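You operate a simulated robot arm through the tools that you are given. There is no shell and no other tool.

Carry out the task below with a simulated robot arm. There is one attempt and no reset: what you move stays moved.

TASK
Wash the rack's two muddy potatoes in the basket, then drain the tub.
Fine: fill over the line before you crank; leave them in the basket, drain open.

Only the result counts: the job must be done as asked and must still hold three seconds after the hand-in. Knocking over, shifting, dropping, spilling or breaking anything else fails it.

THE ROBOT
A 7-joint arm with a fingered hand, fixed in place. Base frame: the origin is at the foot of the arm, x ahead of it, y to its left, z up. Units: mm, degrees, N and s.
With the tool pointing down near the work surface it reaches from about 100 to 740 mm from the base axis. Its first joint turns from -69.0 to 172.0 degrees. Payload 5 kg.
The tool frame sits at the grasp point between the pads (the TCP): z along the fingers, y along the line on which they close. The tips reach 32 mm beyond it. The gripper opens to 160 mm. The gripper's body begins 89 mm behind the TCP. The gripper is a hand of 3 fingers: y runs from the thumb to the fingers, the wrist lies at [0, 0, -252] in the tool frame.
Orientation is told as [roll, pitch, yaw] about the base's x, y, z axes, in that order, counted from this pose: with the fingers straight down and closing along the base's y, the tool's x points along the base's -x, its y along +y and its z along -z.

THE INTERFACE
- The arm moves only by the tool move_arm. Its argument "deltas" is a list of rows, each an object of numbers (a shift or turn left out is 0): "tx", "ty", "tz": the shift along the tool's x, y, z in mm; "wx", "wy", "wz": the turn, a rotation vector about the tool's x, y, z in degrees. In form: [{"tx": .., "ty": .., "tz": .., "wx": .., "wy": .., "wz": ..}, ...]. A call has 1 to 20 rows; each row shifts and turns the commanded pose from where the row before left it, along the tool's axes as they then stand. A row lasts 0.2 s, in which the tool goes at most 50 mm and 8.6 degrees; a call with a longer step from one row to the next is refused whole. Where a pose cannot be reached the arm comes as near as it can. A force on the tool above 90 N (or 10 N above the force at the start of the call, whichever is more), or a blocked arm, ends the call early, and 0.2 s more pass. In this call time passes only in rows, and 0.2 s behind the last. The reply holds the time, the measured pose of the TCP, the force on the tool along the base axes, the opening and the grip force, in the units named above and with some noise, with the torque about the TCP (base axes, N m) and any sound that the robot's microphone picked up.
- Cameras (640 x 400 px; columns grow to the right, rows downward): "scene" is fixed at [51.5, 651, 1499.5]; the picture's right is [-0.60, -0.80, 0.00], its down [-0.27, 0.20, -0.94] and it looks along [0.75, -0.57, -0.34] (base axes); focal length 330 px, centre (320, 200). "wrist" rides on the gripper at [65, -4, -116] in the tool frame; the picture's right is [0.06, 1.00, 0.00], its down [-0.87, 0.05, -0.49] and it looks along [-0.49, 0.03, 0.87] (tool axes); focal length 261 px, centre (320, 200). There is no depth. A picture from a camera that has moved, and an enlarged one, comes with that camera's place and axes in the base frame and with its lens.
- camera(camera): a new picture of that camera. No time passes.
- move_column(by): slides the trunk up (or, below 0, down) by that many mm; the arm rides with it, the base frame stays. It gives what a move gives, with no picture.
- finger_targets(finger1, finger2, thumb_bend): sets how far each is bent, from 0 (flat) to 100 (curled in); at 30 the hand is open as for a grip, at 70 the pads meet at the TCP. One left out holds its place. A second passes; each finger stops where it meets its share of the squeeze, and holds until it gets a number again. It is the only way to open and close the hand. It gives what a move gives, with no picture; readings hold the bend of each and the force on the fingers (four entries, about 0 where the hand has none), thumb and palm.
- close_up(camera, box): a new picture of the part [left, top, right, bottom] of that camera's present view, enlarged. No time passes.
- job_done(): hands the job in; it is judged then, once.

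Places have to be worked out from the pictures, the camera data and where the tool is seen. Open the gripper and draw the arm clear of the work before you hand the job in, unless the task says otherwise.

The tools are called after "Request:" as name(argument=value, ...) on one line, values as JSON. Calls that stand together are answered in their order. move_arm: Moves the arm, as the interface text tells. Its arguments: {"type":"object","properties":{"deltas":{"type":"array"}},"required":["deltas"]} The other tools are called the same way: move_column (by) slides the trunk up or down; finger_targets (finger1, finger2, thumb_bend) moves the fingers one by one; camera (camera) takes a picture; close_up (camera, box) takes an enlarged picture of a part of a camera's view; job_done () hands the job in.

At the start:

```text
time: 0.0
position: [471.1, 90.4, 1411.2]
tcp_rot: [0.0, 0.0, 0.1]
force: [0.3, -0.2, 0.2]
wrist_torque: [0.02, 0.01, 0.0]
finger_gap: 159.8
finger_force: 0.0
shape: jaw
bend: [30.0, 30.0, 30.0]
finger forces: [0.1, 0.0, 0.1, 0.0, 0.0, 0.0]
trunk travel left (down, up): [-775.0, 165.0]
```

scene: 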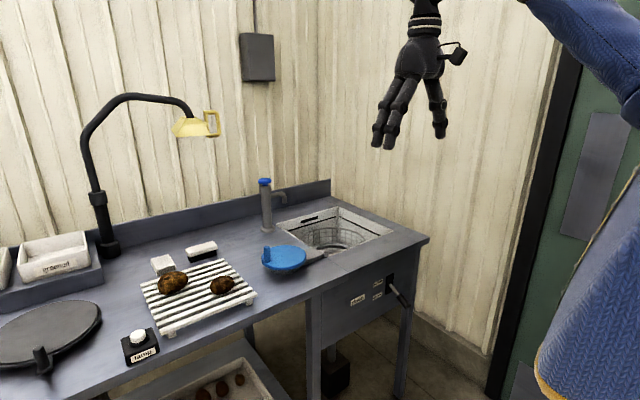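
wrist: 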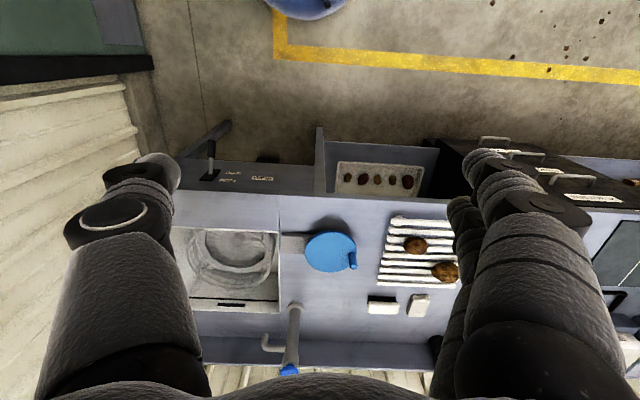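

I start by looking at the work area in enlarged views to identify the parts: tub, basket, tap, crank, drain, lid and rack.

Request:
close_up(camera="scene", box=[230, 160, 450, 300])

Request:
close_up(camera="scene", box=[300, 230, 460, 400])

Request:
close_up(camera="scene", box=[110, 220, 290, 360])

Request:
close_up(camera="wrist", box=[160, 120, 380, 390])

```text
2.86 times, centred on (340, 230) of scene
camera zoom: at [51.5, 651.0, 1499.5], right [-0.6, -0.8, 0.0], down [-0.27, 0.2, -0.94], along [0.75, -0.57, -0.34], focal length 942 px, centre (263, 114)
```

zoom: 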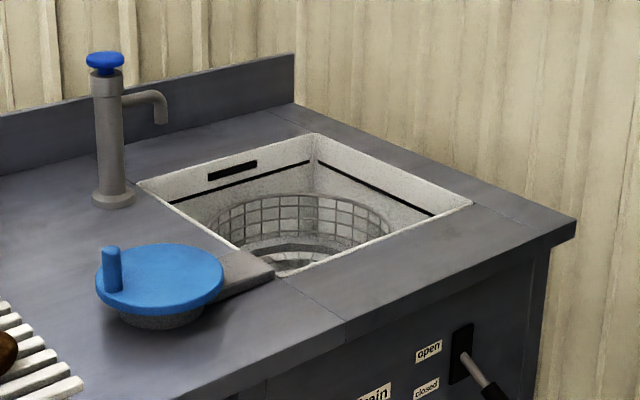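

```text
2.35 times, centred on (380, 315) of scene
camera zoom: at [51.5, 651.0, 1499.5], right [-0.6, -0.8, 0.0], down [-0.27, 0.2, -0.94], along [0.75, -0.57, -0.34], focal length 776 px, centre (179, -71)
```

zoom: 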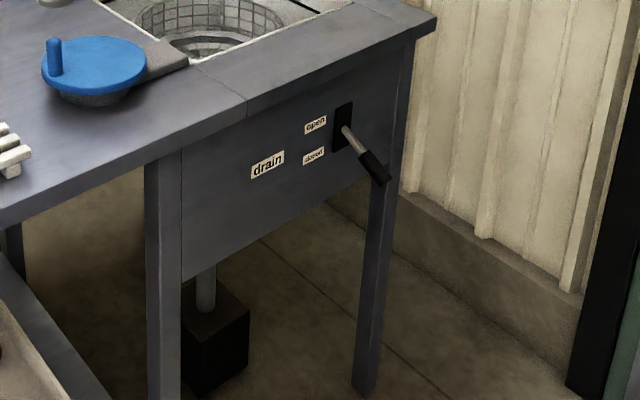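

```text
2.86 times, centred on (200, 290) of scene
camera zoom: at [51.5, 651.0, 1499.5], right [-0.6, -0.8, 0.0], down [-0.27, 0.2, -0.94], along [0.75, -0.57, -0.34], focal length 942 px, centre (663, -57)
```

zoom: 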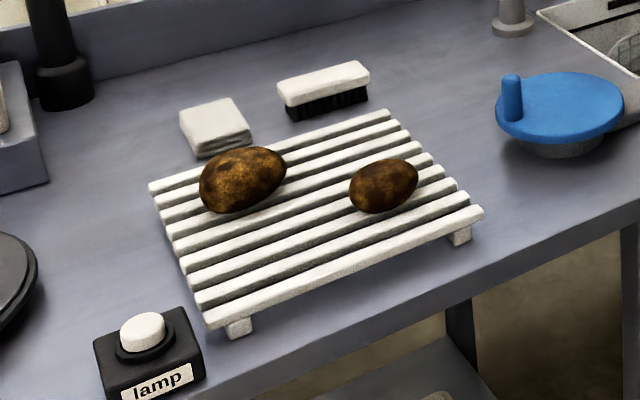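

```text
1.48 times, centred on (270, 255) of wrist
camera zoom: at [407.1, 87.8, 1527.2], right [-0.06, 1.0, 0.0], down [0.87, 0.05, 0.49], along [0.49, 0.03, -0.87], focal length 386 px, centre (394, 118)
```

zoom: 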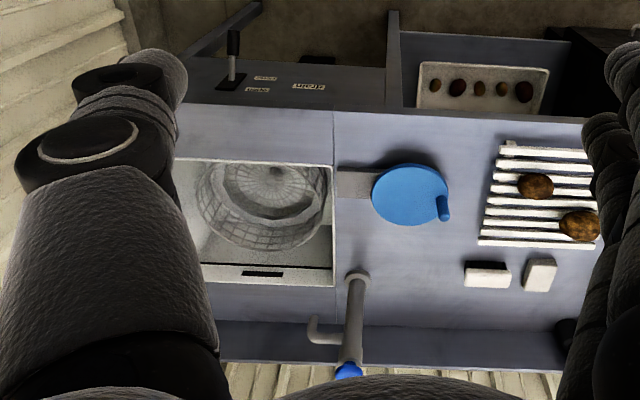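

The bench top looks to be at about z≈909, with the tub about x 865–1215, y −350–5. The crank disc is near (928,140), the tap near (1198,60), and the potatoes near (957,495) and (869,384). Before lowering I test how far the arm reaches forward, up high and clear of everything.

Request:
move_arm(deltas=[{"tx": -40}, {"tx": -40}, {"tx": -40}, {"tx": -40}, {"tx": -40}, {"tx": -40}])

```text
time: 1.4
position: [714.0, 91.7, 1410.2]
tcp_rot: [-0.1, 0.1, 0.2]
force: [-0.2, -0.1, -0.7]
wrist_torque: [0.0, 0.04, -0.01]
finger_gap: 160.0
finger_force: 0.1
shape: jaw
bend: [30.0, 30.0, 30.0]
finger forces: [0.0, 0.0, 0.0, 0.1, 0.0, 0.0]
trunk travel left (down, up): [-775.0, 165.0]
```

The arm followed without trouble to x=714. I look again from here to refine the layout.

Request:
camera(camera="scene")

Request:
camera(camera="wrist")

```text
taken
```

scene: 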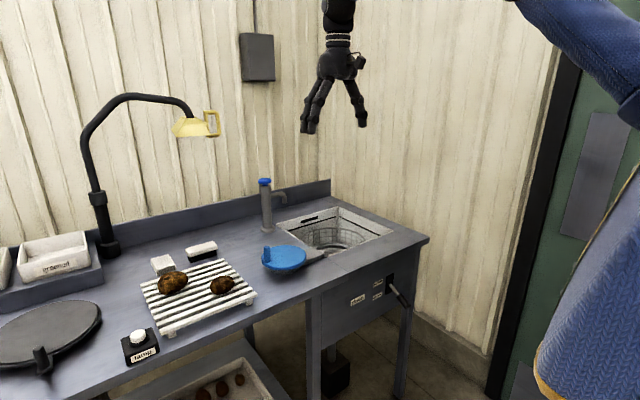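

```text
taken
camera wrist: at [649.7, 88.8, 1526.4], right [-0.06, 1.0, 0.0], down [0.87, 0.06, 0.49], along [0.49, 0.03, -0.87], focal length 261 px, centre (320, 200)
```

wrist: 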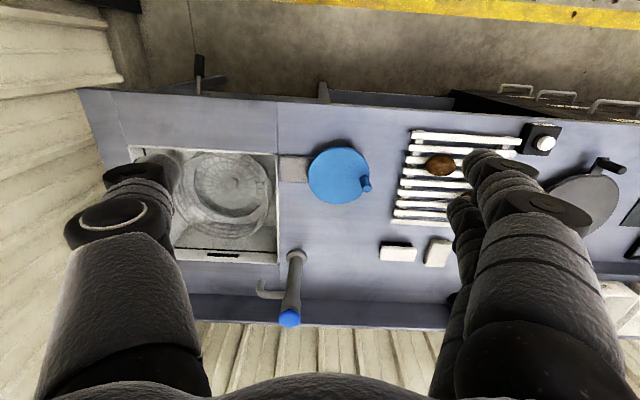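

The disc triangulates to centre ≈(917,153), top z≈930, radius ≈78 mm. I test reach further forward at this safe height.

Request:
move_arm(deltas=[{"tx": -40, "ty": -20}, {"tx": -40, "ty": -20}, {"tx": -40, "ty": -20}, {"tx": -40, "ty": -20}, {"tx": -40, "ty": -20}, {"tx": -40, "ty": -20}])

```text
time: 2.8
position: [955.1, -28.4, 1408.9]
tcp_rot: [0.0, 0.1, 0.1]
force: [1.9, 0.3, -0.1]
wrist_torque: [-0.03, 0.06, 0.04]
finger_gap: 159.9
finger_force: 0.1
shape: jaw
bend: [30.0, 30.0, 30.0]
finger forces: [0.1, 0.0, 0.0, 0.0, 0.0, 0.0]
trunk travel left (down, up): [-775.0, 165.0]
```

The arm reaches x=955 at this height, so the trunk should be used to bring the arm down. I look at the tub and the crank from here.

Request:
camera(camera="wrist")

Request:
close_up(camera="scene", box=[240, 220, 340, 290])

Request:
close_up(camera="scene", box=[340, 260, 430, 330])

Request:
close_up(camera="scene", box=[240, 165, 400, 265])

```text
taken
camera wrist: at [891.1, -30.5, 1525.0], right [-0.06, 1.0, 0.0], down [0.87, 0.06, 0.49], along [0.49, 0.03, -0.87], focal length 261 px, centre (320, 200)
```

wrist: 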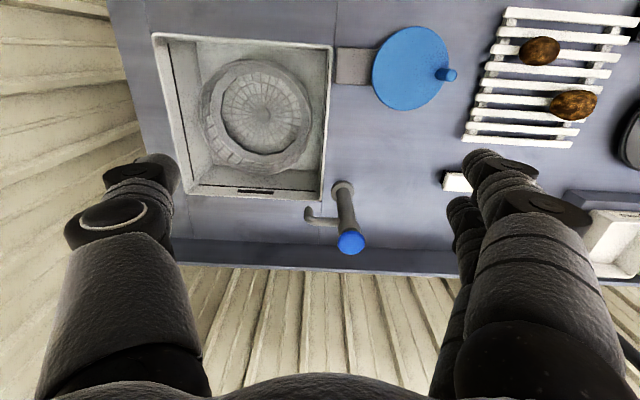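

```text
5.71 times, centred on (290, 255) of scene
camera zoom: at [51.5, 651.0, 1499.5], right [-0.6, -0.8, 0.0], down [-0.27, 0.2, -0.94], along [0.75, -0.57, -0.34], focal length 1885 px, centre (491, -114)
```

zoom: 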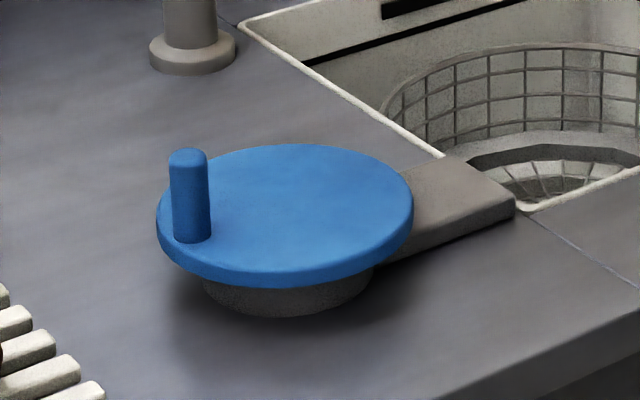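

```text
5.71 times, centred on (385, 295) of scene
camera zoom: at [51.5, 651.0, 1499.5], right [-0.6, -0.8, 0.0], down [-0.27, 0.2, -0.94], along [0.75, -0.57, -0.34], focal length 1885 px, centre (-51, -343)
```

zoom: 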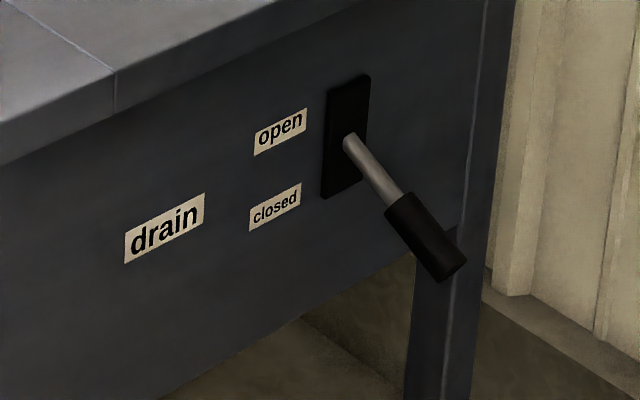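

```text
4.00 times, centred on (320, 215) of scene
camera zoom: at [51.5, 651.0, 1499.5], right [-0.6, -0.8, 0.0], down [-0.27, 0.2, -0.94], along [0.75, -0.57, -0.34], focal length 1319 px, centre (320, 140)
```

zoom: 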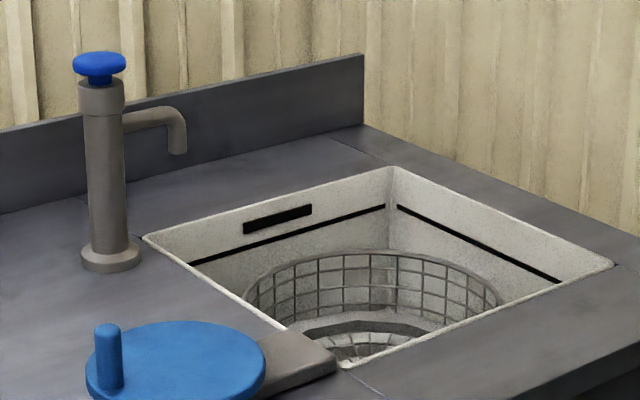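

The crank peg is about 55 mm tall, near (926,206), on the side away from the tub. The drain lever points out and down, next to the "closed" label. I move back and to the left to look at the potatoes, and check the lamp's shape.

Request:
move_arm(deltas=[{"tx": 26, "ty": 38}, {"tx": 26, "ty": 38}, {"tx": 26, "ty": 38}, {"tx": 26, "ty": 38}, {"tx": 26, "ty": 38}, {"tx": 26, "ty": 38}, {"tx": 26, "ty": 38}, {"tx": 26, "ty": 38}, {"tx": 26, "ty": 38}, {"tx": 26, "ty": 38}, {"tx": 26, "ty": 38}, {"tx": 26, "ty": 38}])

Request:
camera(camera="wrist")

Request:
camera(camera="scene")

Request:
close_up(camera="scene", box=[60, 70, 260, 270])

```text
time: 5.6
position: [665.7, 396.1, 1417.6]
tcp_rot: [2.4, 1.4, -2.8]
force: [0.5, 0.4, 0.1]
wrist_torque: [-0.04, -0.01, -0.02]
finger_gap: 159.9
finger_force: 0.0
shape: jaw
bend: [30.0, 30.0, 30.0]
finger forces: [0.1, 0.0, 0.0, 0.0, 0.0, 0.1]
out of reach, approached as far as the arm can: row 12
trunk travel left (down, up): [-775.0, 165.0]
stopped in row 12: the arm was blocked; the commanded pose is now the measured one
```

```text
taken
camera wrist: at [604.9, 390.6, 1536.0], right [-0.01, 1.0, 0.04], down [0.88, -0.01, 0.47], along [0.47, 0.05, -0.88], focal length 261 px, centre (320, 200)
```

wrist: 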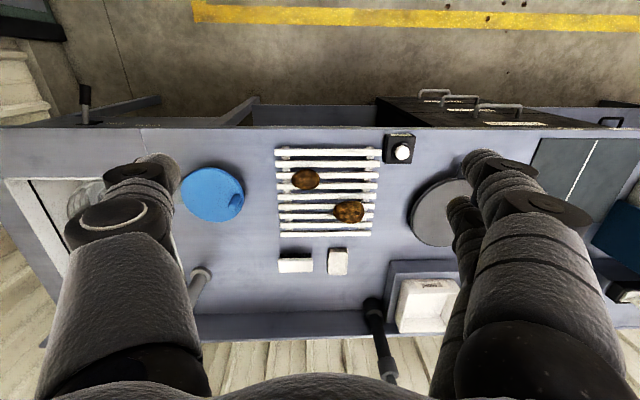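

```text
taken
```

scene: 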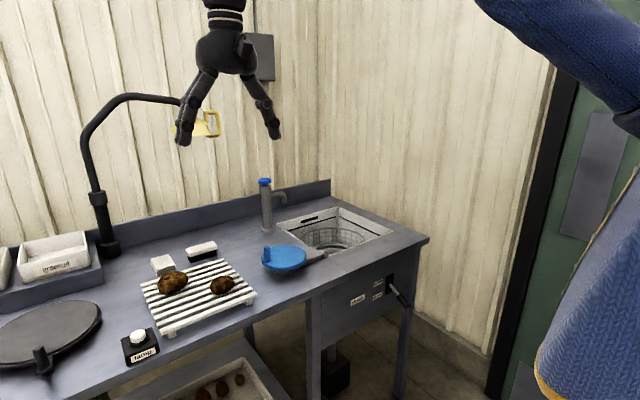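

```text
2.00 times, centred on (160, 170) of scene
camera zoom: at [51.5, 651.0, 1499.5], right [-0.6, -0.8, 0.0], down [-0.27, 0.2, -0.94], along [0.75, -0.57, -0.34], focal length 660 px, centre (640, 260)
```

zoom: 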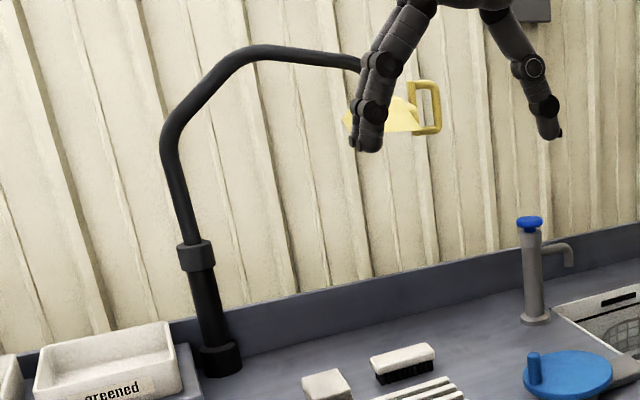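

The arm was blocked at (666,396) with yaw 0, probably near a wrist-joint limit. I test whether yawing the hand to the left frees it.

Request:
move_arm(deltas=[{"wz": -8}, {"wz": -8}, {"wz": -8}])

```text
time: 6.4
position: [666.9, 395.4, 1419.2]
tcp_rot: [2.9, 0.2, 21.5]
force: [-1.0, 0.3, 0.8]
wrist_torque: [-0.01, -0.01, 0.04]
finger_gap: 159.9
finger_force: 0.0
shape: jaw
bend: [30.0, 30.0, 30.0]
finger forces: [0.1, 0.0, 0.0, 0.1, 0.0, 0.0]
trunk travel left (down, up): [-775.0, 165.0]
```

Yaw of about 21° is allowed here. I tilt the hand forward so the wrist camera can see the lamp head, whose position I need to stay clear of it.

Request:
move_arm(deltas=[{"wx": 2.7, "wy": -7}, {"wy": -8}, {"wy": -8}, {"wy": -8}])

Request:
camera(camera="wrist")

```text
time: 7.4
position: [663.9, 396.2, 1420.4]
tcp_rot: [0.0, -30.9, 21.4]
force: [-0.4, -0.9, 1.3]
wrist_torque: [-0.01, 0.01, 0.02]
finger_gap: 160.0
finger_force: 0.0
shape: jaw
bend: [30.0, 30.0, 30.0]
finger forces: [0.0, 0.1, 0.0, 0.0, 0.0, 0.0]
trunk travel left (down, up): [-775.0, 165.0]
```

```text
taken
camera wrist: at [559.3, 351.3, 1485.3], right [-0.41, 0.91, -0.03], down [0.44, 0.23, 0.87], along [0.8, 0.35, -0.49], focal length 261 px, centre (320, 200)
```

wrist: 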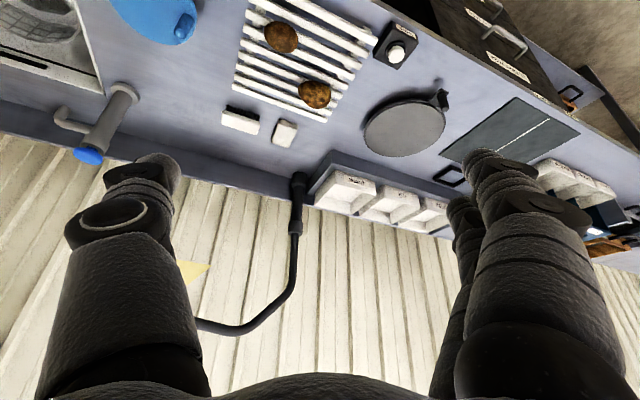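

The lamp head is around (1200,330,1340), well behind the potatoes. I look closer at the potatoes and the front of the bench from here.

Request:
close_up(camera="wrist", box=[210, 0, 410, 160])

Request:
close_up(camera="scene", box=[130, 250, 270, 345])

```text
2.50 times, centred on (310, 80) of wrist
camera zoom: at [559.3, 351.3, 1485.3], right [-0.41, 0.91, -0.03], down [0.44, 0.23, 0.87], along [0.8, 0.35, -0.49], focal length 652 px, centre (345, 500)
```

zoom: 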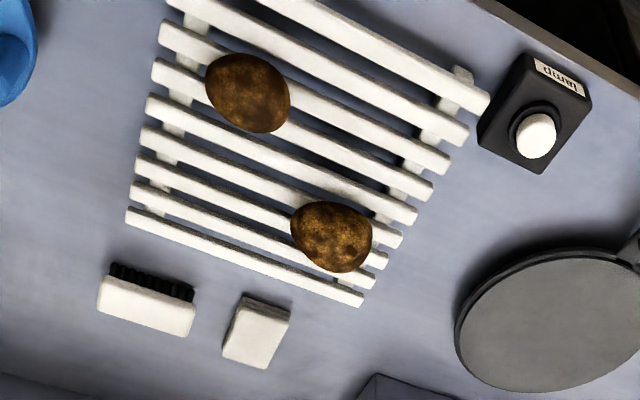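

```text
4.21 times, centred on (200, 298) of scene
camera zoom: at [51.5, 651.0, 1499.5], right [-0.6, -0.8, 0.0], down [-0.27, 0.2, -0.94], along [0.75, -0.57, -0.34], focal length 1389 px, centre (825, -210)
```

zoom: 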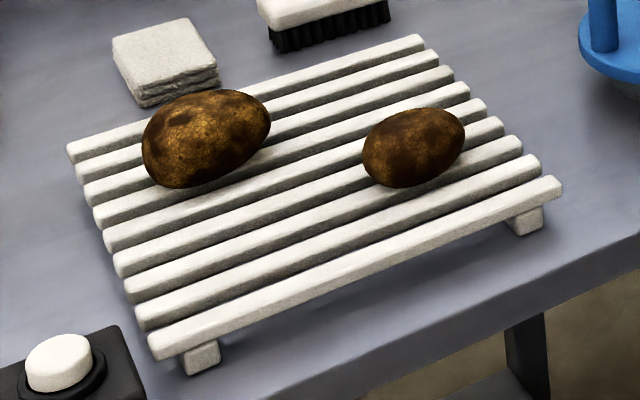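

The potatoes' long axes run roughly along y, about 70×52 mm and 90×62 mm, so gripping across x (yaw about 90°) is best. I bring the tool vertical again and yaw it toward 90° up here.

Request:
move_arm(deltas=[{"wy": 8}, {"wy": 8}, {"wy": 8}, {"wy": 6.9}, {"wz": -8.5}, {"wz": -8.5}, {"wz": -8.5}, {"wz": -8.5}, {"wz": -8.5}, {"wz": -8.5}, {"wz": -8.5}, {"wz": -8.5}])

```text
time: 10.2
position: [691.2, 369.8, 1438.2]
tcp_rot: [0.7, -2.1, 87.0]
force: [-0.4, 0.0, -0.5]
wrist_torque: [0.03, 0.0, -0.01]
finger_gap: 159.9
finger_force: 0.0
shape: jaw
bend: [30.0, 30.0, 30.0]
finger forces: [0.0, 0.1, 0.1, 0.0, 0.1, 0.0]
trunk travel left (down, up): [-775.0, 165.0]
stopped in row 12: the arm was blocked; the commanded pose is now the measured one
```

The pose drifted, so the arm is near a joint limit at this height. I lower the arm itself (not the trunk) to see whether that frees it.

Request:
move_arm(deltas=[{"tz": 40}, {"tz": 40}, {"tz": 40}, {"tz": 40}, {"wz": -3}])

```text
time: 11.4
position: [686.4, 377.3, 1278.4]
tcp_rot: [0.3, -2.0, 90.3]
force: [-0.2, -0.3, 0.3]
wrist_torque: [0.02, -0.03, -0.04]
finger_gap: 159.8
finger_force: 0.2
shape: jaw
bend: [30.0, 30.0, 30.0]
finger forces: [0.0, 0.1, 0.1, 0.1, 0.0, 0.0]
trunk travel left (down, up): [-775.0, 165.0]
```

Tracking is good at this lower arm height. I move to about (900,260) to look down at both potatoes with the camera facing +y.

Request:
move_arm(deltas=[{"wx": -2, "ty": -36, "tx": 19}, {"ty": -36, "tx": 19}, {"ty": -36, "tx": 19}, {"ty": -36, "tx": 19}, {"ty": -36, "tx": 19}, {"ty": -36, "tx": 19}])

Request:
camera(camera="wrist")

Request:
camera(camera="scene")

```text
time: 12.8
position: [904.4, 265.1, 1264.1]
tcp_rot: [2.5, -1.9, 90.3]
force: [-0.1, 0.1, 1.3]
wrist_torque: [-0.02, 0.05, -0.03]
finger_gap: 159.8
finger_force: 0.0
shape: jaw
bend: [30.0, 30.0, 30.0]
finger forces: [0.0, 0.0, 0.0, 0.0, 0.1, 0.0]
trunk travel left (down, up): [-775.0, 165.0]
```

```text
taken
camera wrist: at [915.3, 197.0, 1378.2], right [-1.0, -0.07, 0.04], down [-0.04, 0.85, 0.52], along [-0.07, 0.52, -0.85], focal length 261 px, centre (320, 200)
```

wrist: 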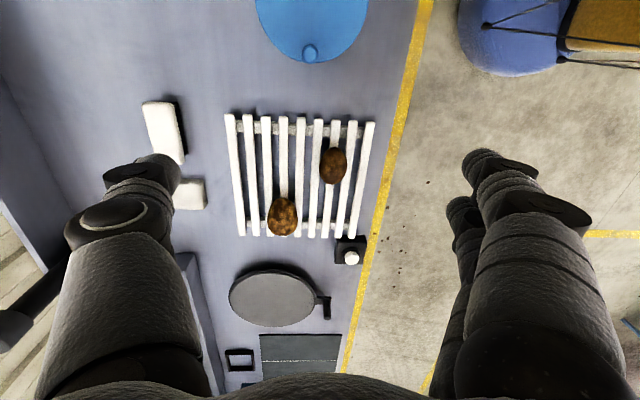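

```text
taken
```

scene: 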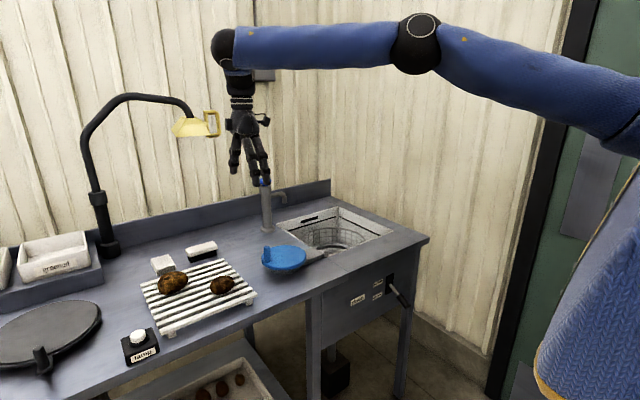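

Both potatoes triangulate well: A ≈(865,385,950), B ≈(952,494,955), slat tops ≈925. I straighten the tool, go above potato A, and then bring the trunk down 200 mm.

Request:
move_arm(deltas=[{"wx": 2.5, "wy": 1.9}, {"ty": 13, "tx": -40}, {"ty": 13, "tx": -40}, {"ty": 13, "tx": -40}])

Request:
move_column(by=-200)

Request:
camera(camera="wrist")

Request:
camera(camera="scene")

```text
time: 13.8
position: [843.2, 336.2, 1260.6]
tcp_rot: [-0.2, -0.2, 90.2]
force: [-0.2, -0.4, -0.4]
wrist_torque: [-0.03, 0.01, 0.0]
finger_gap: 159.8
finger_force: 0.1
shape: jaw
bend: [30.0, 30.0, 30.0]
finger forces: [0.0, 0.0, 0.0, 0.0, 0.0, 0.0]
out of reach, approached as far as the arm can: row 2, 3, 4
trunk travel left (down, up): [-775.0, 165.0]
```

```text
time: 16.0
position: [842.1, 334.3, 1062.9]
tcp_rot: [-0.2, -0.5, 90.3]
force: [-0.4, -0.3, 0.4]
wrist_torque: [-0.02, 0.01, -0.03]
finger_gap: 159.7
finger_force: 0.2
shape: jaw
bend: [30.0, 30.0, 30.0]
finger forces: [0.0, 0.1, 0.0, 0.1, 0.1, 0.0]
trunk travel left (down, up): [-575.0, 365.0]
```

```text
taken
camera wrist: at [847.1, 269.3, 1177.6], right [-1.0, -0.07, 0.0], down [-0.06, 0.87, 0.5], along [-0.03, 0.5, -0.87], focal length 261 px, centre (320, 200)
```

wrist: 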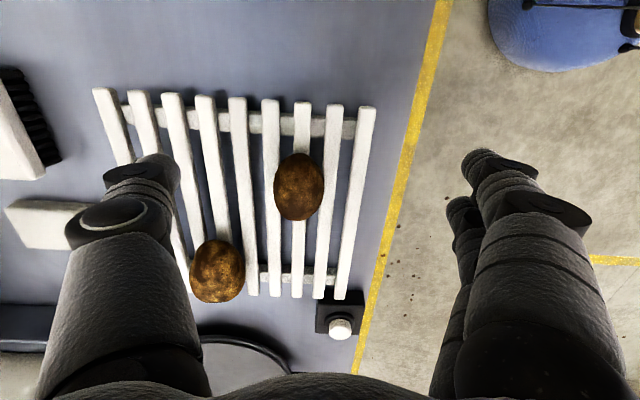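

```text
taken
```

scene: 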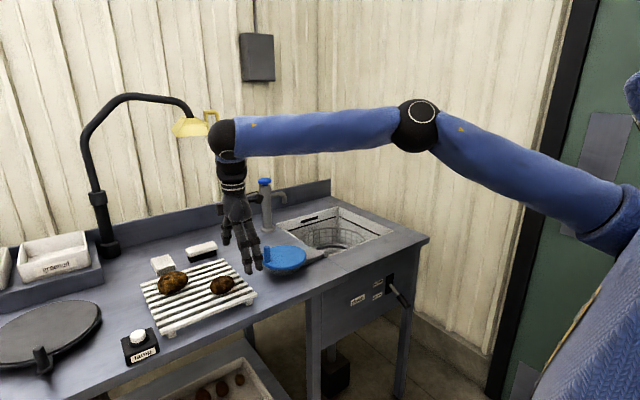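

With yaw 90° the reach ends at about (843,336), short of the potatoes. The arm reaches further when the hand's yaw follows the arm's azimuth, so I turn back to about 26° and test the reach toward A.

Request:
move_arm(deltas=[{"wz": 8}, {"wz": 8}, {"wz": 8}, {"wz": 8}, {"wz": 8}, {"wz": 8}, {"wz": 8}, {"wz": 8}])

Request:
move_arm(deltas=[{"tx": -20}, {"tx": -20}, {"tx": -20}, {"tx": -20}, {"tx": -20}])

```text
time: 17.8
position: [842.2, 334.4, 1062.0]
tcp_rot: [0.2, -0.4, 26.2]
force: [-0.3, 0.7, 0.8]
wrist_torque: [0.01, 0.01, -0.02]
finger_gap: 159.8
finger_force: 0.1
shape: jaw
bend: [30.0, 30.0, 30.0]
finger forces: [0.1, 0.1, 0.1, 0.1, 0.0, 0.1]
trunk travel left (down, up): [-575.0, 365.0]
```

```text
time: 19.0
position: [869.4, 314.4, 1046.4]
tcp_rot: [0.3, -0.4, 26.3]
force: [-0.1, -0.1, -1.0]
wrist_torque: [0.02, 0.0, 0.02]
finger_gap: 159.8
finger_force: 0.1
shape: jaw
bend: [30.0, 30.0, 30.0]
finger forces: [0.1, 0.1, 0.0, 0.0, 0.1, 0.0]
out of reach, approached as far as the arm can: row 1, 2, 3, 4, 5
trunk travel left (down, up): [-575.0, 365.0]
```

The boundary seems to push mainly in y. I look at the arm's posture to understand what limits it.

Request:
camera(camera="scene")

```text
taken
```

scene: 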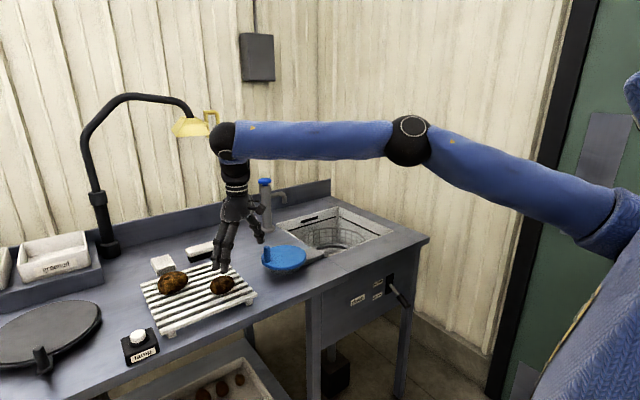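

The arm is nearly straight, so to reach the potatoes the hand has to lean outward. I set the hand to yaw≈55° with a 25° outward tilt while staying above the rack.

Request:
move_arm(deltas=[{"tz": -15, "wz": -7.2}, {"wz": -7.2}, {"wz": -7.2}, {"wz": -7.2}, {"wy": -8.3}, {"wy": -8.3}, {"wy": -8.3}])

Request:
camera(camera="wrist")

```text
time: 20.6
position: [872.2, 309.8, 1062.1]
tcp_rot: [0.3, -25.6, 54.9]
force: [1.2, 0.0, 0.7]
wrist_torque: [0.09, 0.03, 0.04]
finger_gap: 160.0
finger_force: 0.1
shape: jaw
bend: [30.0, 30.0, 30.0]
finger forces: [0.1, 0.0, 0.0, 0.0, 0.0, 0.0]
trunk travel left (down, up): [-575.0, 365.0]
```

```text
taken
camera wrist: at [813.9, 220.1, 1138.3], right [-0.85, 0.53, -0.02], down [0.29, 0.5, 0.82], along [0.44, 0.69, -0.57], focal length 261 px, centre (320, 200)
```

wrist: 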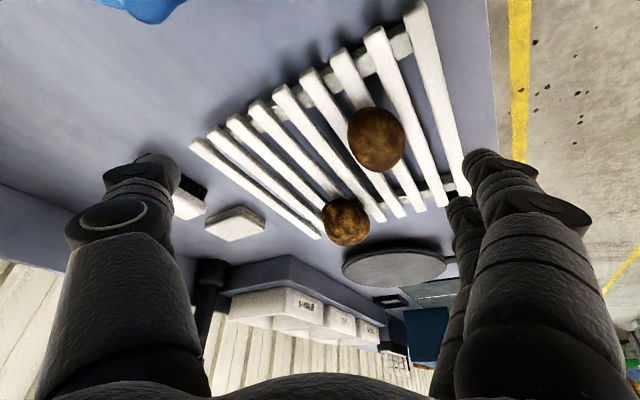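

The pose took, and the rays confirm A ≈(862,388,950) and B ≈(952,500,956). I move to a pre-grasp point 100 mm back along the tool axis from A.

Request:
move_arm(deltas=[{"tx": -4, "ty": 27, "tz": 8}, {"tx": -4, "ty": 26, "tz": 9}])

Request:
camera(camera="wrist")

Request:
close_up(camera="scene", box=[130, 180, 310, 340])

```text
time: 21.2
position: [836.2, 356.1, 1050.9]
tcp_rot: [0.0, -25.3, 55.0]
force: [-0.2, -0.2, 0.0]
wrist_torque: [-0.04, -0.05, 0.01]
finger_gap: 159.8
finger_force: 0.1
shape: jaw
bend: [30.0, 30.0, 30.0]
finger forces: [0.0, 0.0, 0.0, 0.0, 0.0, 0.1]
trunk travel left (down, up): [-575.0, 365.0]
```

```text
taken
camera wrist: at [777.9, 265.7, 1126.4], right [-0.85, 0.53, -0.03], down [0.29, 0.5, 0.82], along [0.44, 0.69, -0.58], focal length 261 px, centre (320, 200)
```

wrist: 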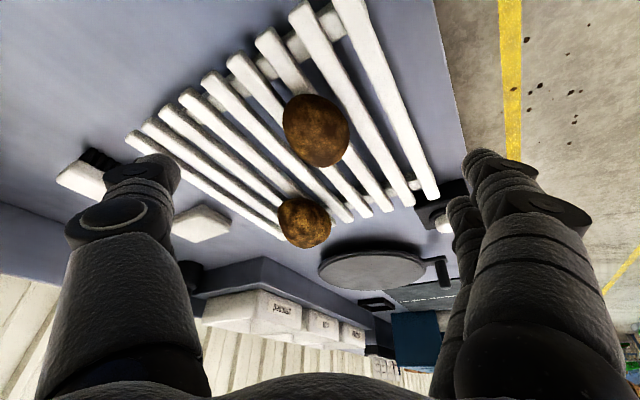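

```text
2.50 times, centred on (220, 260) of scene
camera zoom: at [51.5, 651.0, 1499.5], right [-0.6, -0.8, 0.0], down [-0.27, 0.2, -0.94], along [0.75, -0.57, -0.34], focal length 825 px, centre (570, 50)
```

zoom: 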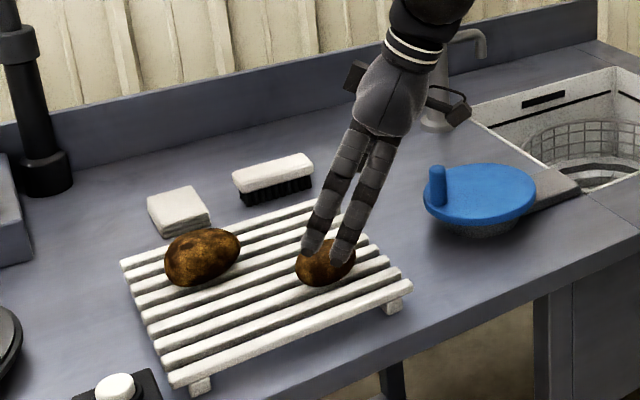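

A is confirmed at (861,388,950), right along the tool axis. I descend along the tool axis, stopping short to check.

Request:
move_arm(deltas=[{"tz": 25}, {"tz": 25}, {"tz": 20}, {"tz": 12}])

Request:
camera(camera="wrist")

Request:
close_up(camera="scene", box=[170, 220, 290, 320])

```text
time: 22.2
position: [855.3, 384.6, 974.5]
tcp_rot: [0.0, -25.4, 54.9]
force: [0.4, 0.3, -0.6]
wrist_torque: [0.04, 0.02, -0.02]
finger_gap: 160.0
finger_force: 0.1
shape: jaw
bend: [30.0, 30.0, 30.0]
finger forces: [0.0, 0.0, 0.1, 0.0, 0.0, 0.1]
trunk travel left (down, up): [-575.0, 365.0]
```

```text
taken
camera wrist: at [797.5, 294.5, 1052.1], right [-0.85, 0.53, -0.03], down [0.29, 0.5, 0.82], along [0.44, 0.69, -0.58], focal length 261 px, centre (320, 200)
```

wrist: 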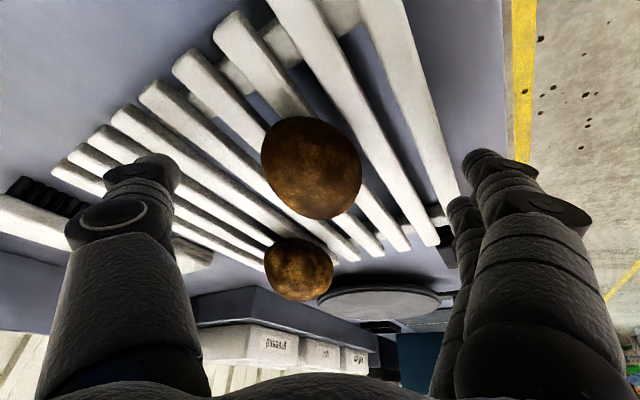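

```text
4.00 times, centred on (230, 270) of scene
camera zoom: at [51.5, 651.0, 1499.5], right [-0.6, -0.8, 0.0], down [-0.27, 0.2, -0.94], along [0.75, -0.57, -0.34], focal length 1319 px, centre (680, -80)
```

zoom: 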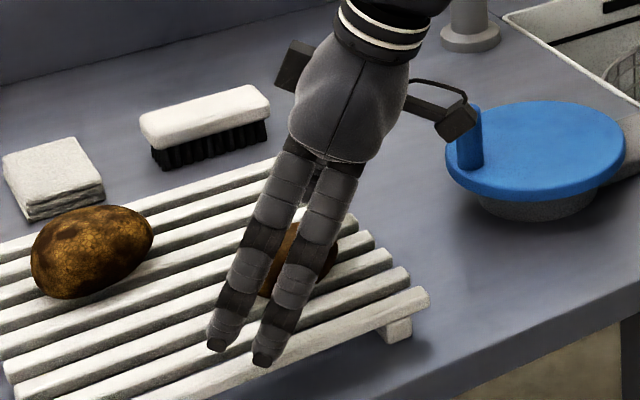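

The fingertips are about 20 mm above the slats and the potato is centred between the fingers. I go down the last 13 mm with a small sideways correction, then start closing partway.

Request:
move_arm(deltas=[{"tz": 7, "ty": -4}, {"tz": 6}])

Request:
finger_targets(finger1=48, finger2=48, thumb_bend=48)

Request:
camera(camera="wrist")

Request:
close_up(camera="scene", box=[170, 220, 290, 320])

```text
time: 22.8
position: [861.5, 386.6, 962.4]
tcp_rot: [0.0, -25.3, 55.0]
force: [-0.2, -0.2, 0.5]
wrist_torque: [0.01, -0.01, -0.01]
finger_gap: 160.0
finger_force: 0.1
shape: jaw
bend: [30.0, 30.0, 30.0]
finger forces: [0.0, 0.0, 0.0, 0.1, 0.0, 0.0]
trunk travel left (down, up): [-575.0, 365.0]
```

```text
time: 23.8
position: [862.1, 386.7, 965.3]
tcp_rot: [0.0, -25.5, 55.1]
force: [6.1, 5.9, 19.6]
wrist_torque: [0.72, 0.49, 0.49]
finger_gap: 132.9
finger_force: 13.3
shape: fingers
bend: [36.0, 48.0, 45.0]
finger forces: [14.5, 0.0, 0.0, 0.0, 12.0, 0.1]
trunk travel left (down, up): [-575.0, 365.0]
```

```text
taken
camera wrist: at [803.6, 296.8, 1042.4], right [-0.85, 0.53, -0.03], down [0.28, 0.5, 0.82], along [0.44, 0.69, -0.58], focal length 261 px, centre (320, 200)
```

wrist: 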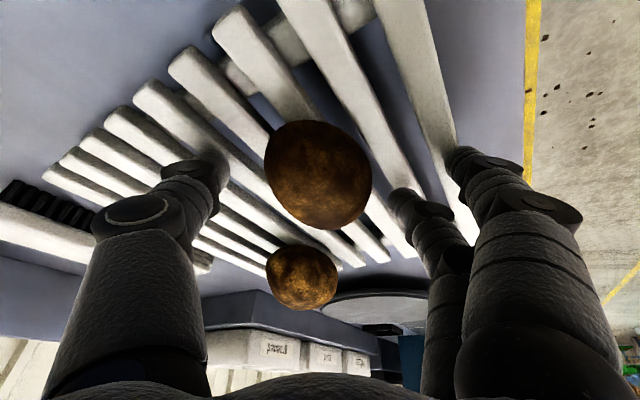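

```text
4.00 times, centred on (230, 270) of scene
camera zoom: at [51.5, 651.0, 1499.5], right [-0.6, -0.8, 0.0], down [-0.27, 0.2, -0.94], along [0.75, -0.57, -0.34], focal length 1319 px, centre (680, -80)
```

zoom: 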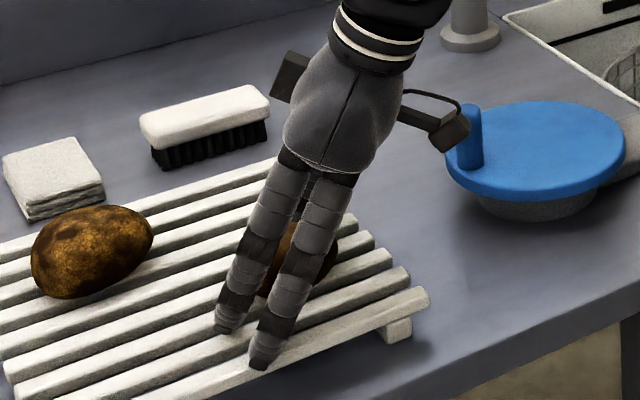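

Finger 1 and the thumb met the slats (the fingers swing lower as they bend), pressing about 20 N. I raise straight up 8 mm to relieve that before closing further.

Request:
move_arm(deltas=[{"tx": -1.7, "tz": -3.6}, {"tx": -1.7, "tz": -3.6}])

Request:
finger_targets(finger1=48, finger2=48, thumb_bend=48)

Request:
camera(camera="wrist")

Request:
close_up(camera="scene", box=[170, 220, 290, 320])

```text
time: 24.4
position: [860.2, 386.7, 970.6]
tcp_rot: [0.0, -25.1, 55.1]
force: [-6.1, -0.8, 4.1]
wrist_torque: [0.16, 0.53, 0.32]
finger_gap: 116.1
finger_force: 3.9
shape: fingers
bend: [39.0, 48.0, 48.0]
finger forces: [6.9, 0.0, 0.0, 0.0, 0.0, 0.0]
trunk travel left (down, up): [-575.0, 365.0]
```

```text
time: 25.4
position: [862.4, 387.2, 972.9]
tcp_rot: [-0.1, -25.4, 55.0]
force: [-1.3, 3.2, 17.2]
wrist_torque: [0.79, 1.07, -0.12]
finger_gap: 107.6
finger_force: 8.8
shape: fingers
bend: [43.0, 48.0, 48.0]
finger forces: [17.2, 0.0, 0.0, 0.1, 0.0, 0.1]
trunk travel left (down, up): [-575.0, 365.0]
```

```text
taken
camera wrist: at [803.4, 296.5, 1050.3], right [-0.85, 0.53, -0.03], down [0.28, 0.5, 0.82], along [0.44, 0.69, -0.58], focal length 261 px, centre (320, 200)
```

wrist: 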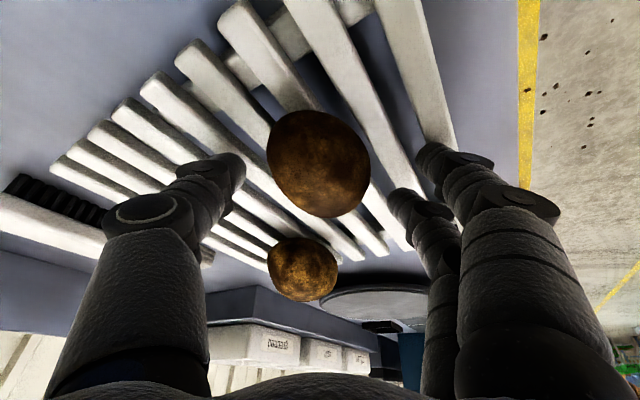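

```text
4.00 times, centred on (230, 270) of scene
camera zoom: at [51.5, 651.0, 1499.5], right [-0.6, -0.8, 0.0], down [-0.27, 0.2, -0.94], along [0.75, -0.57, -0.34], focal length 1319 px, centre (680, -80)
```

zoom: 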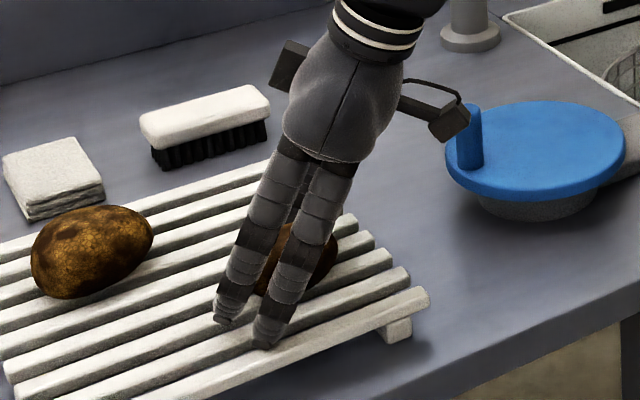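

Finger 1 still presses a slat: with the tilt it sits lower than finger 2. I open a little, lift 25 mm and reduce the tilt to about 12° so the two fingers are nearly level.

Request:
finger_targets(finger1=40, finger2=40, thumb_bend=40)

Request:
move_arm(deltas=[{"tx": -5.4, "tz": -11.3}, {"tx": -5.4, "tz": -11.3}, {"wy": 6.5}, {"wy": 6.5}])

Request:
camera(camera="wrist")

```text
time: 26.4
position: [860.2, 386.7, 973.0]
tcp_rot: [0.0, -25.4, 55.0]
force: [7.6, 0.3, 20.9]
wrist_torque: [0.87, 1.02, -0.36]
finger_gap: 124.4
finger_force: 10.7
shape: fingers
bend: [43.0, 40.0, 40.0]
finger forces: [21.8, 0.0, 0.1, 0.0, 0.0, 0.1]
trunk travel left (down, up): [-575.0, 365.0]
```

```text
time: 27.4
position: [861.6, 386.6, 997.2]
tcp_rot: [0.0, -12.2, 55.0]
force: [-0.7, -0.2, 0.2]
wrist_torque: [-0.02, -0.01, -0.05]
finger_gap: 127.4
finger_force: 0.1
shape: fingers
bend: [40.0, 40.0, 40.0]
finger forces: [0.0, 0.0, 0.0, 0.1, 0.1, 0.0]
trunk travel left (down, up): [-575.0, 365.0]
```

```text
taken
camera wrist: at [815.8, 312.8, 1096.2], right [-0.85, 0.52, -0.01], down [0.38, 0.64, 0.66], along [0.36, 0.56, -0.75], focal length 261 px, centre (320, 200)
```

wrist: 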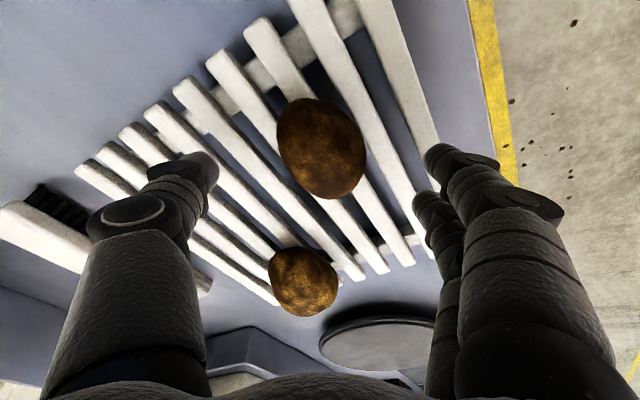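

With 12° tilt the pose is reached. I turn the fingers a further 15° about the tool axis, closer to A's short axis, and descend to TCP z≈967.

Request:
move_arm(deltas=[{"wz": -7.5}, {"wz": -7.5}, {"tx": 3, "ty": 1, "tz": 10}, {"tx": 3, "tz": 10}, {"tz": 9}])

Request:
finger_targets(finger1=48, finger2=48, thumb_bend=48)

Request:
camera(camera="wrist")

```text
time: 28.6
position: [863.9, 386.3, 970.5]
tcp_rot: [-3.4, -12.0, 70.4]
force: [1.7, -2.7, 19.9]
wrist_torque: [0.25, 1.32, 0.09]
finger_gap: 128.6
finger_force: 9.7
shape: fingers
bend: [42.0, 40.0, 40.0]
finger forces: [20.1, 0.0, 0.0, 0.0, 0.0, 0.0]
trunk travel left (down, up): [-575.0, 365.0]
```

```text
time: 29.6
position: [860.2, 385.7, 970.1]
tcp_rot: [-3.3, -12.0, 70.4]
force: [-3.5, 2.7, 31.9]
wrist_torque: [0.59, 2.29, -0.09]
finger_gap: 111.4
finger_force: 16.5
shape: fingers
bend: [45.0, 48.0, 48.0]
finger forces: [33.2, 0.0, 0.0, 0.1, 0.0, 0.0]
trunk travel left (down, up): [-575.0, 365.0]
```

```text
taken
camera wrist: at [830.0, 305.6, 1069.6], right [-0.96, 0.29, -0.07], down [0.17, 0.73, 0.66], along [0.24, 0.62, -0.75], focal length 261 px, centre (320, 200)
```

wrist: 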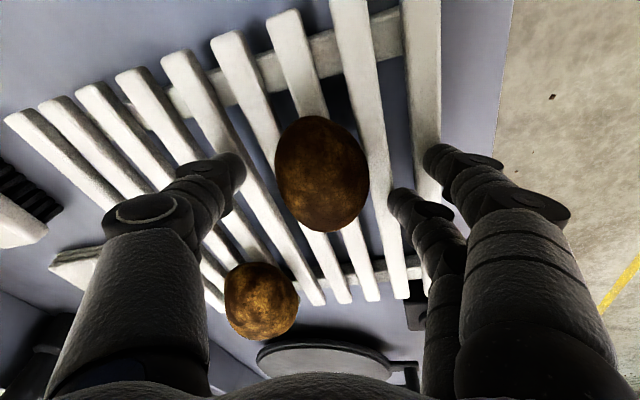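

Finger 1 still meets a slat at this height, so I back off upward right away. I'll preset the fingers narrower (bend 50, about 80 mm gap) with less tilt and descend over the potato.

Request:
move_arm(deltas=[{"tx": -2, "tz": -9.8}, {"tx": -4, "tz": -19.5}, {"tx": -5, "tz": -25}])

Request:
finger_targets(finger1=50, finger2=50, thumb_bend=50)

Request:
move_arm(deltas=[{"wx": -3.4, "wy": 7}])

Request:
camera(camera="wrist")

Request:
close_up(camera="scene", box=[170, 200, 290, 320])

```text
time: 30.4
position: [858.6, 387.6, 1022.4]
tcp_rot: [-3.2, -11.9, 70.4]
force: [0.4, 0.7, -0.3]
wrist_torque: [0.01, -0.02, -0.01]
finger_gap: 96.2
finger_force: 0.0
shape: fingers
bend: [48.0, 48.0, 48.0]
finger forces: [0.0, 0.1, 0.0, 0.1, 0.1, 0.0]
trunk travel left (down, up): [-575.0, 365.0]
```

```text
time: 31.4
position: [859.8, 387.2, 1021.6]
tcp_rot: [-3.1, -11.9, 70.3]
force: [-0.5, 0.4, 0.0]
wrist_torque: [-0.01, -0.01, -0.02]
finger_gap: 88.0
finger_force: 0.2
shape: fingers
bend: [50.0, 50.0, 50.0]
finger forces: [0.0, 0.0, 0.0, 0.0, 0.0, 0.0]
trunk travel left (down, up): [-575.0, 365.0]
```

```text
time: 31.8
position: [847.4, 375.3, 1020.4]
tcp_rot: [0.1, -5.2, 70.2]
force: [-0.4, -0.1, -0.7]
wrist_torque: [0.02, -0.03, 0.03]
finger_gap: 87.6
finger_force: 0.1
shape: fingers
bend: [50.0, 50.0, 50.0]
finger forces: [0.0, 0.0, 0.1, 0.0, 0.0, 0.1]
out of reach, approached as far as the arm can: row 1
trunk travel left (down, up): [-575.0, 365.0]
```

```text
taken
camera wrist: at [827.3, 303.4, 1130.6], right [-0.96, 0.28, 0.0], down [0.23, 0.79, 0.57], along [0.16, 0.55, -0.82], focal length 261 px, centre (320, 200)
```

wrist: 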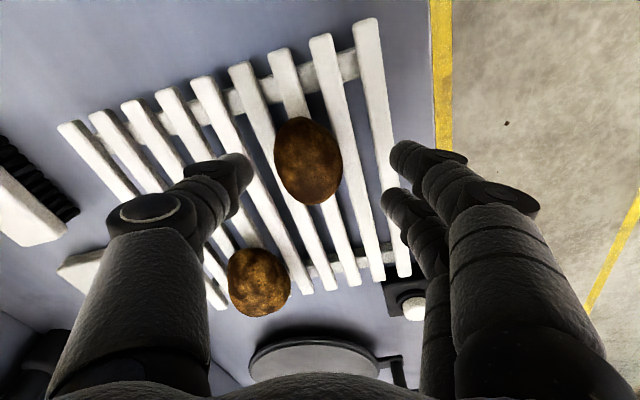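

```text
3.33 times, centred on (230, 260) of scene
camera zoom: at [51.5, 651.0, 1499.5], right [-0.6, -0.8, 0.0], down [-0.27, 0.2, -0.94], along [0.75, -0.57, -0.34], focal length 1099 px, centre (620, 0)
```

zoom: 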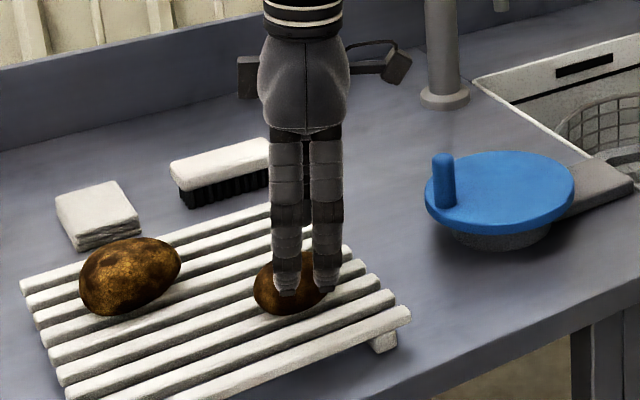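

The tips actually reach about 40 mm past the TCP at mid-bend, so a TCP height of about 976 puts the finger ends around the potato's waist without touching slats. I go to 10° tilt, centre over A and descend.

Request:
move_arm(deltas=[{"wy": -5}, {"tx": -7.5, "ty": -10}, {"tz": 15}, {"tz": 15}])

Request:
camera(camera="wrist")

Request:
close_up(camera="scene", box=[170, 220, 290, 320])

```text
time: 32.8
position: [862.5, 383.8, 991.6]
tcp_rot: [0.3, -9.9, 70.1]
force: [0.8, 0.3, -0.9]
wrist_torque: [-0.03, 0.01, 0.02]
finger_gap: 87.6
finger_force: 0.0
shape: fingers
bend: [50.0, 50.0, 50.0]
finger forces: [0.0, 0.1, 0.0, 0.0, 0.1, 0.1]
trunk travel left (down, up): [-575.0, 365.0]
```

```text
taken
camera wrist: at [838.9, 303.8, 1095.2], right [-0.96, 0.28, -0.01], down [0.21, 0.74, 0.63], along [0.18, 0.61, -0.77], focal length 261 px, centre (320, 200)
```

wrist: 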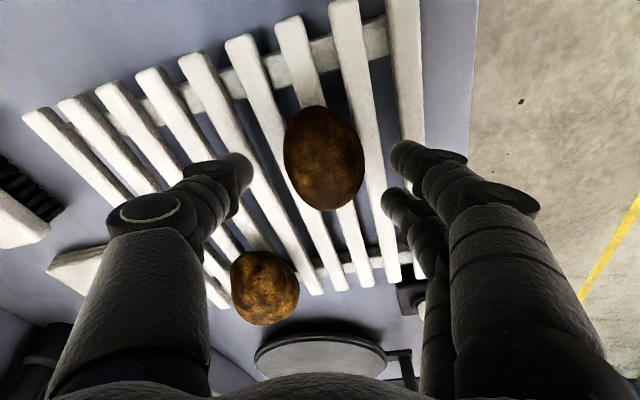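

```text
4.00 times, centred on (230, 270) of scene
camera zoom: at [51.5, 651.0, 1499.5], right [-0.6, -0.8, 0.0], down [-0.27, 0.2, -0.94], along [0.75, -0.57, -0.34], focal length 1319 px, centre (680, -80)
```

zoom: 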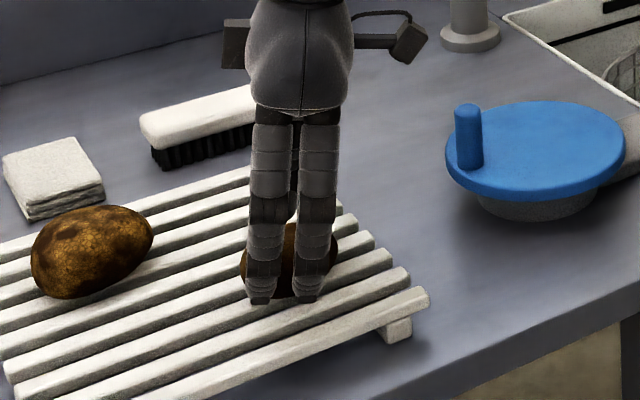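

The potato is centred between thumb and fingers. I go down 15 mm more and close on it.

Request:
move_arm(deltas=[{"tz": 8}, {"tz": 7}])

Request:
finger_targets(finger1=60, finger2=60, thumb_bend=60)

Request:
camera(camera="wrist")

Request:
close_up(camera="scene", box=[170, 220, 290, 320])

```text
time: 33.4
position: [862.7, 384.5, 978.6]
tcp_rot: [0.1, -10.0, 70.2]
force: [0.3, 0.5, 0.9]
wrist_torque: [-0.04, -0.03, 0.01]
finger_gap: 87.9
finger_force: 0.1
shape: fingers
bend: [50.0, 50.0, 50.0]
finger forces: [0.1, 0.1, 0.0, 0.1, 0.0, 0.1]
trunk travel left (down, up): [-575.0, 365.0]
```

```text
time: 34.4
position: [862.8, 384.3, 977.4]
tcp_rot: [0.2, -10.0, 70.1]
force: [0.5, 0.3, -0.1]
wrist_torque: [-0.02, -0.03, 0.01]
finger_gap: 53.1
finger_force: 1.9
shape: fingers
bend: [59.0, 59.0, 59.0]
finger forces: [1.2, 0.9, 0.1, 0.0, 2.3, 0.0]
trunk travel left (down, up): [-575.0, 365.0]
```

```text
taken
camera wrist: at [840.0, 305.2, 1080.3], right [-0.96, 0.28, -0.01], down [0.21, 0.74, 0.63], along [0.18, 0.61, -0.77], focal length 261 px, centre (320, 200)
```

wrist: 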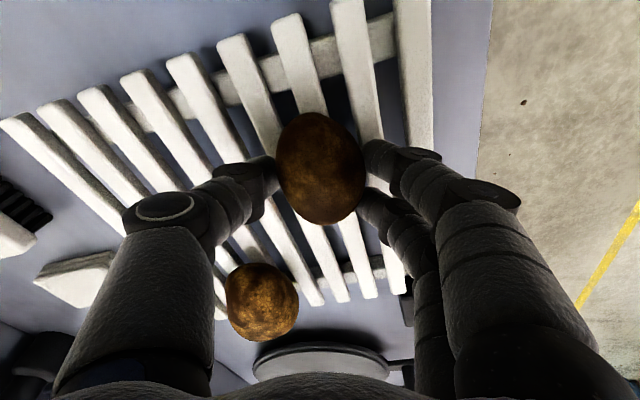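

```text
4.00 times, centred on (230, 270) of scene
camera zoom: at [51.5, 651.0, 1499.5], right [-0.6, -0.8, 0.0], down [-0.27, 0.2, -0.94], along [0.75, -0.57, -0.34], focal length 1319 px, centre (680, -80)
```

zoom: 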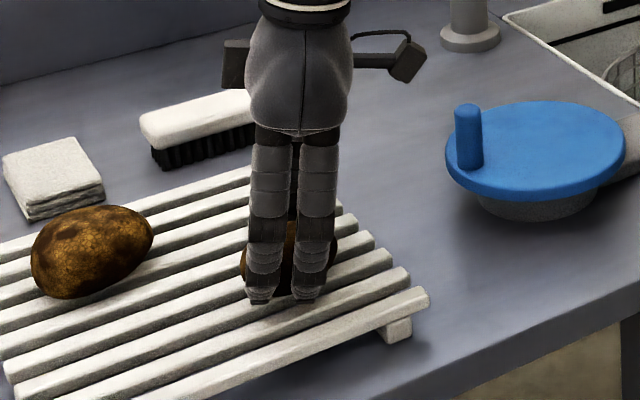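

All three digits touch the potato at a 53 mm gap with light forces and no contact with the rack. I tighten further.

Request:
finger_targets(finger1=66, finger2=66, thumb_bend=66)

```text
time: 35.4
position: [863.3, 385.1, 976.7]
tcp_rot: [0.2, -9.9, 70.2]
force: [-0.1, -1.0, 1.3]
wrist_torque: [0.0, 0.05, 0.01]
finger_gap: 50.6
finger_force: 12.1
shape: fingers
bend: [60.0, 60.0, 62.0]
finger forces: [6.1, 5.8, 0.0, 0.0, 12.1, 0.0]
trunk travel left (down, up): [-575.0, 365.0]
```

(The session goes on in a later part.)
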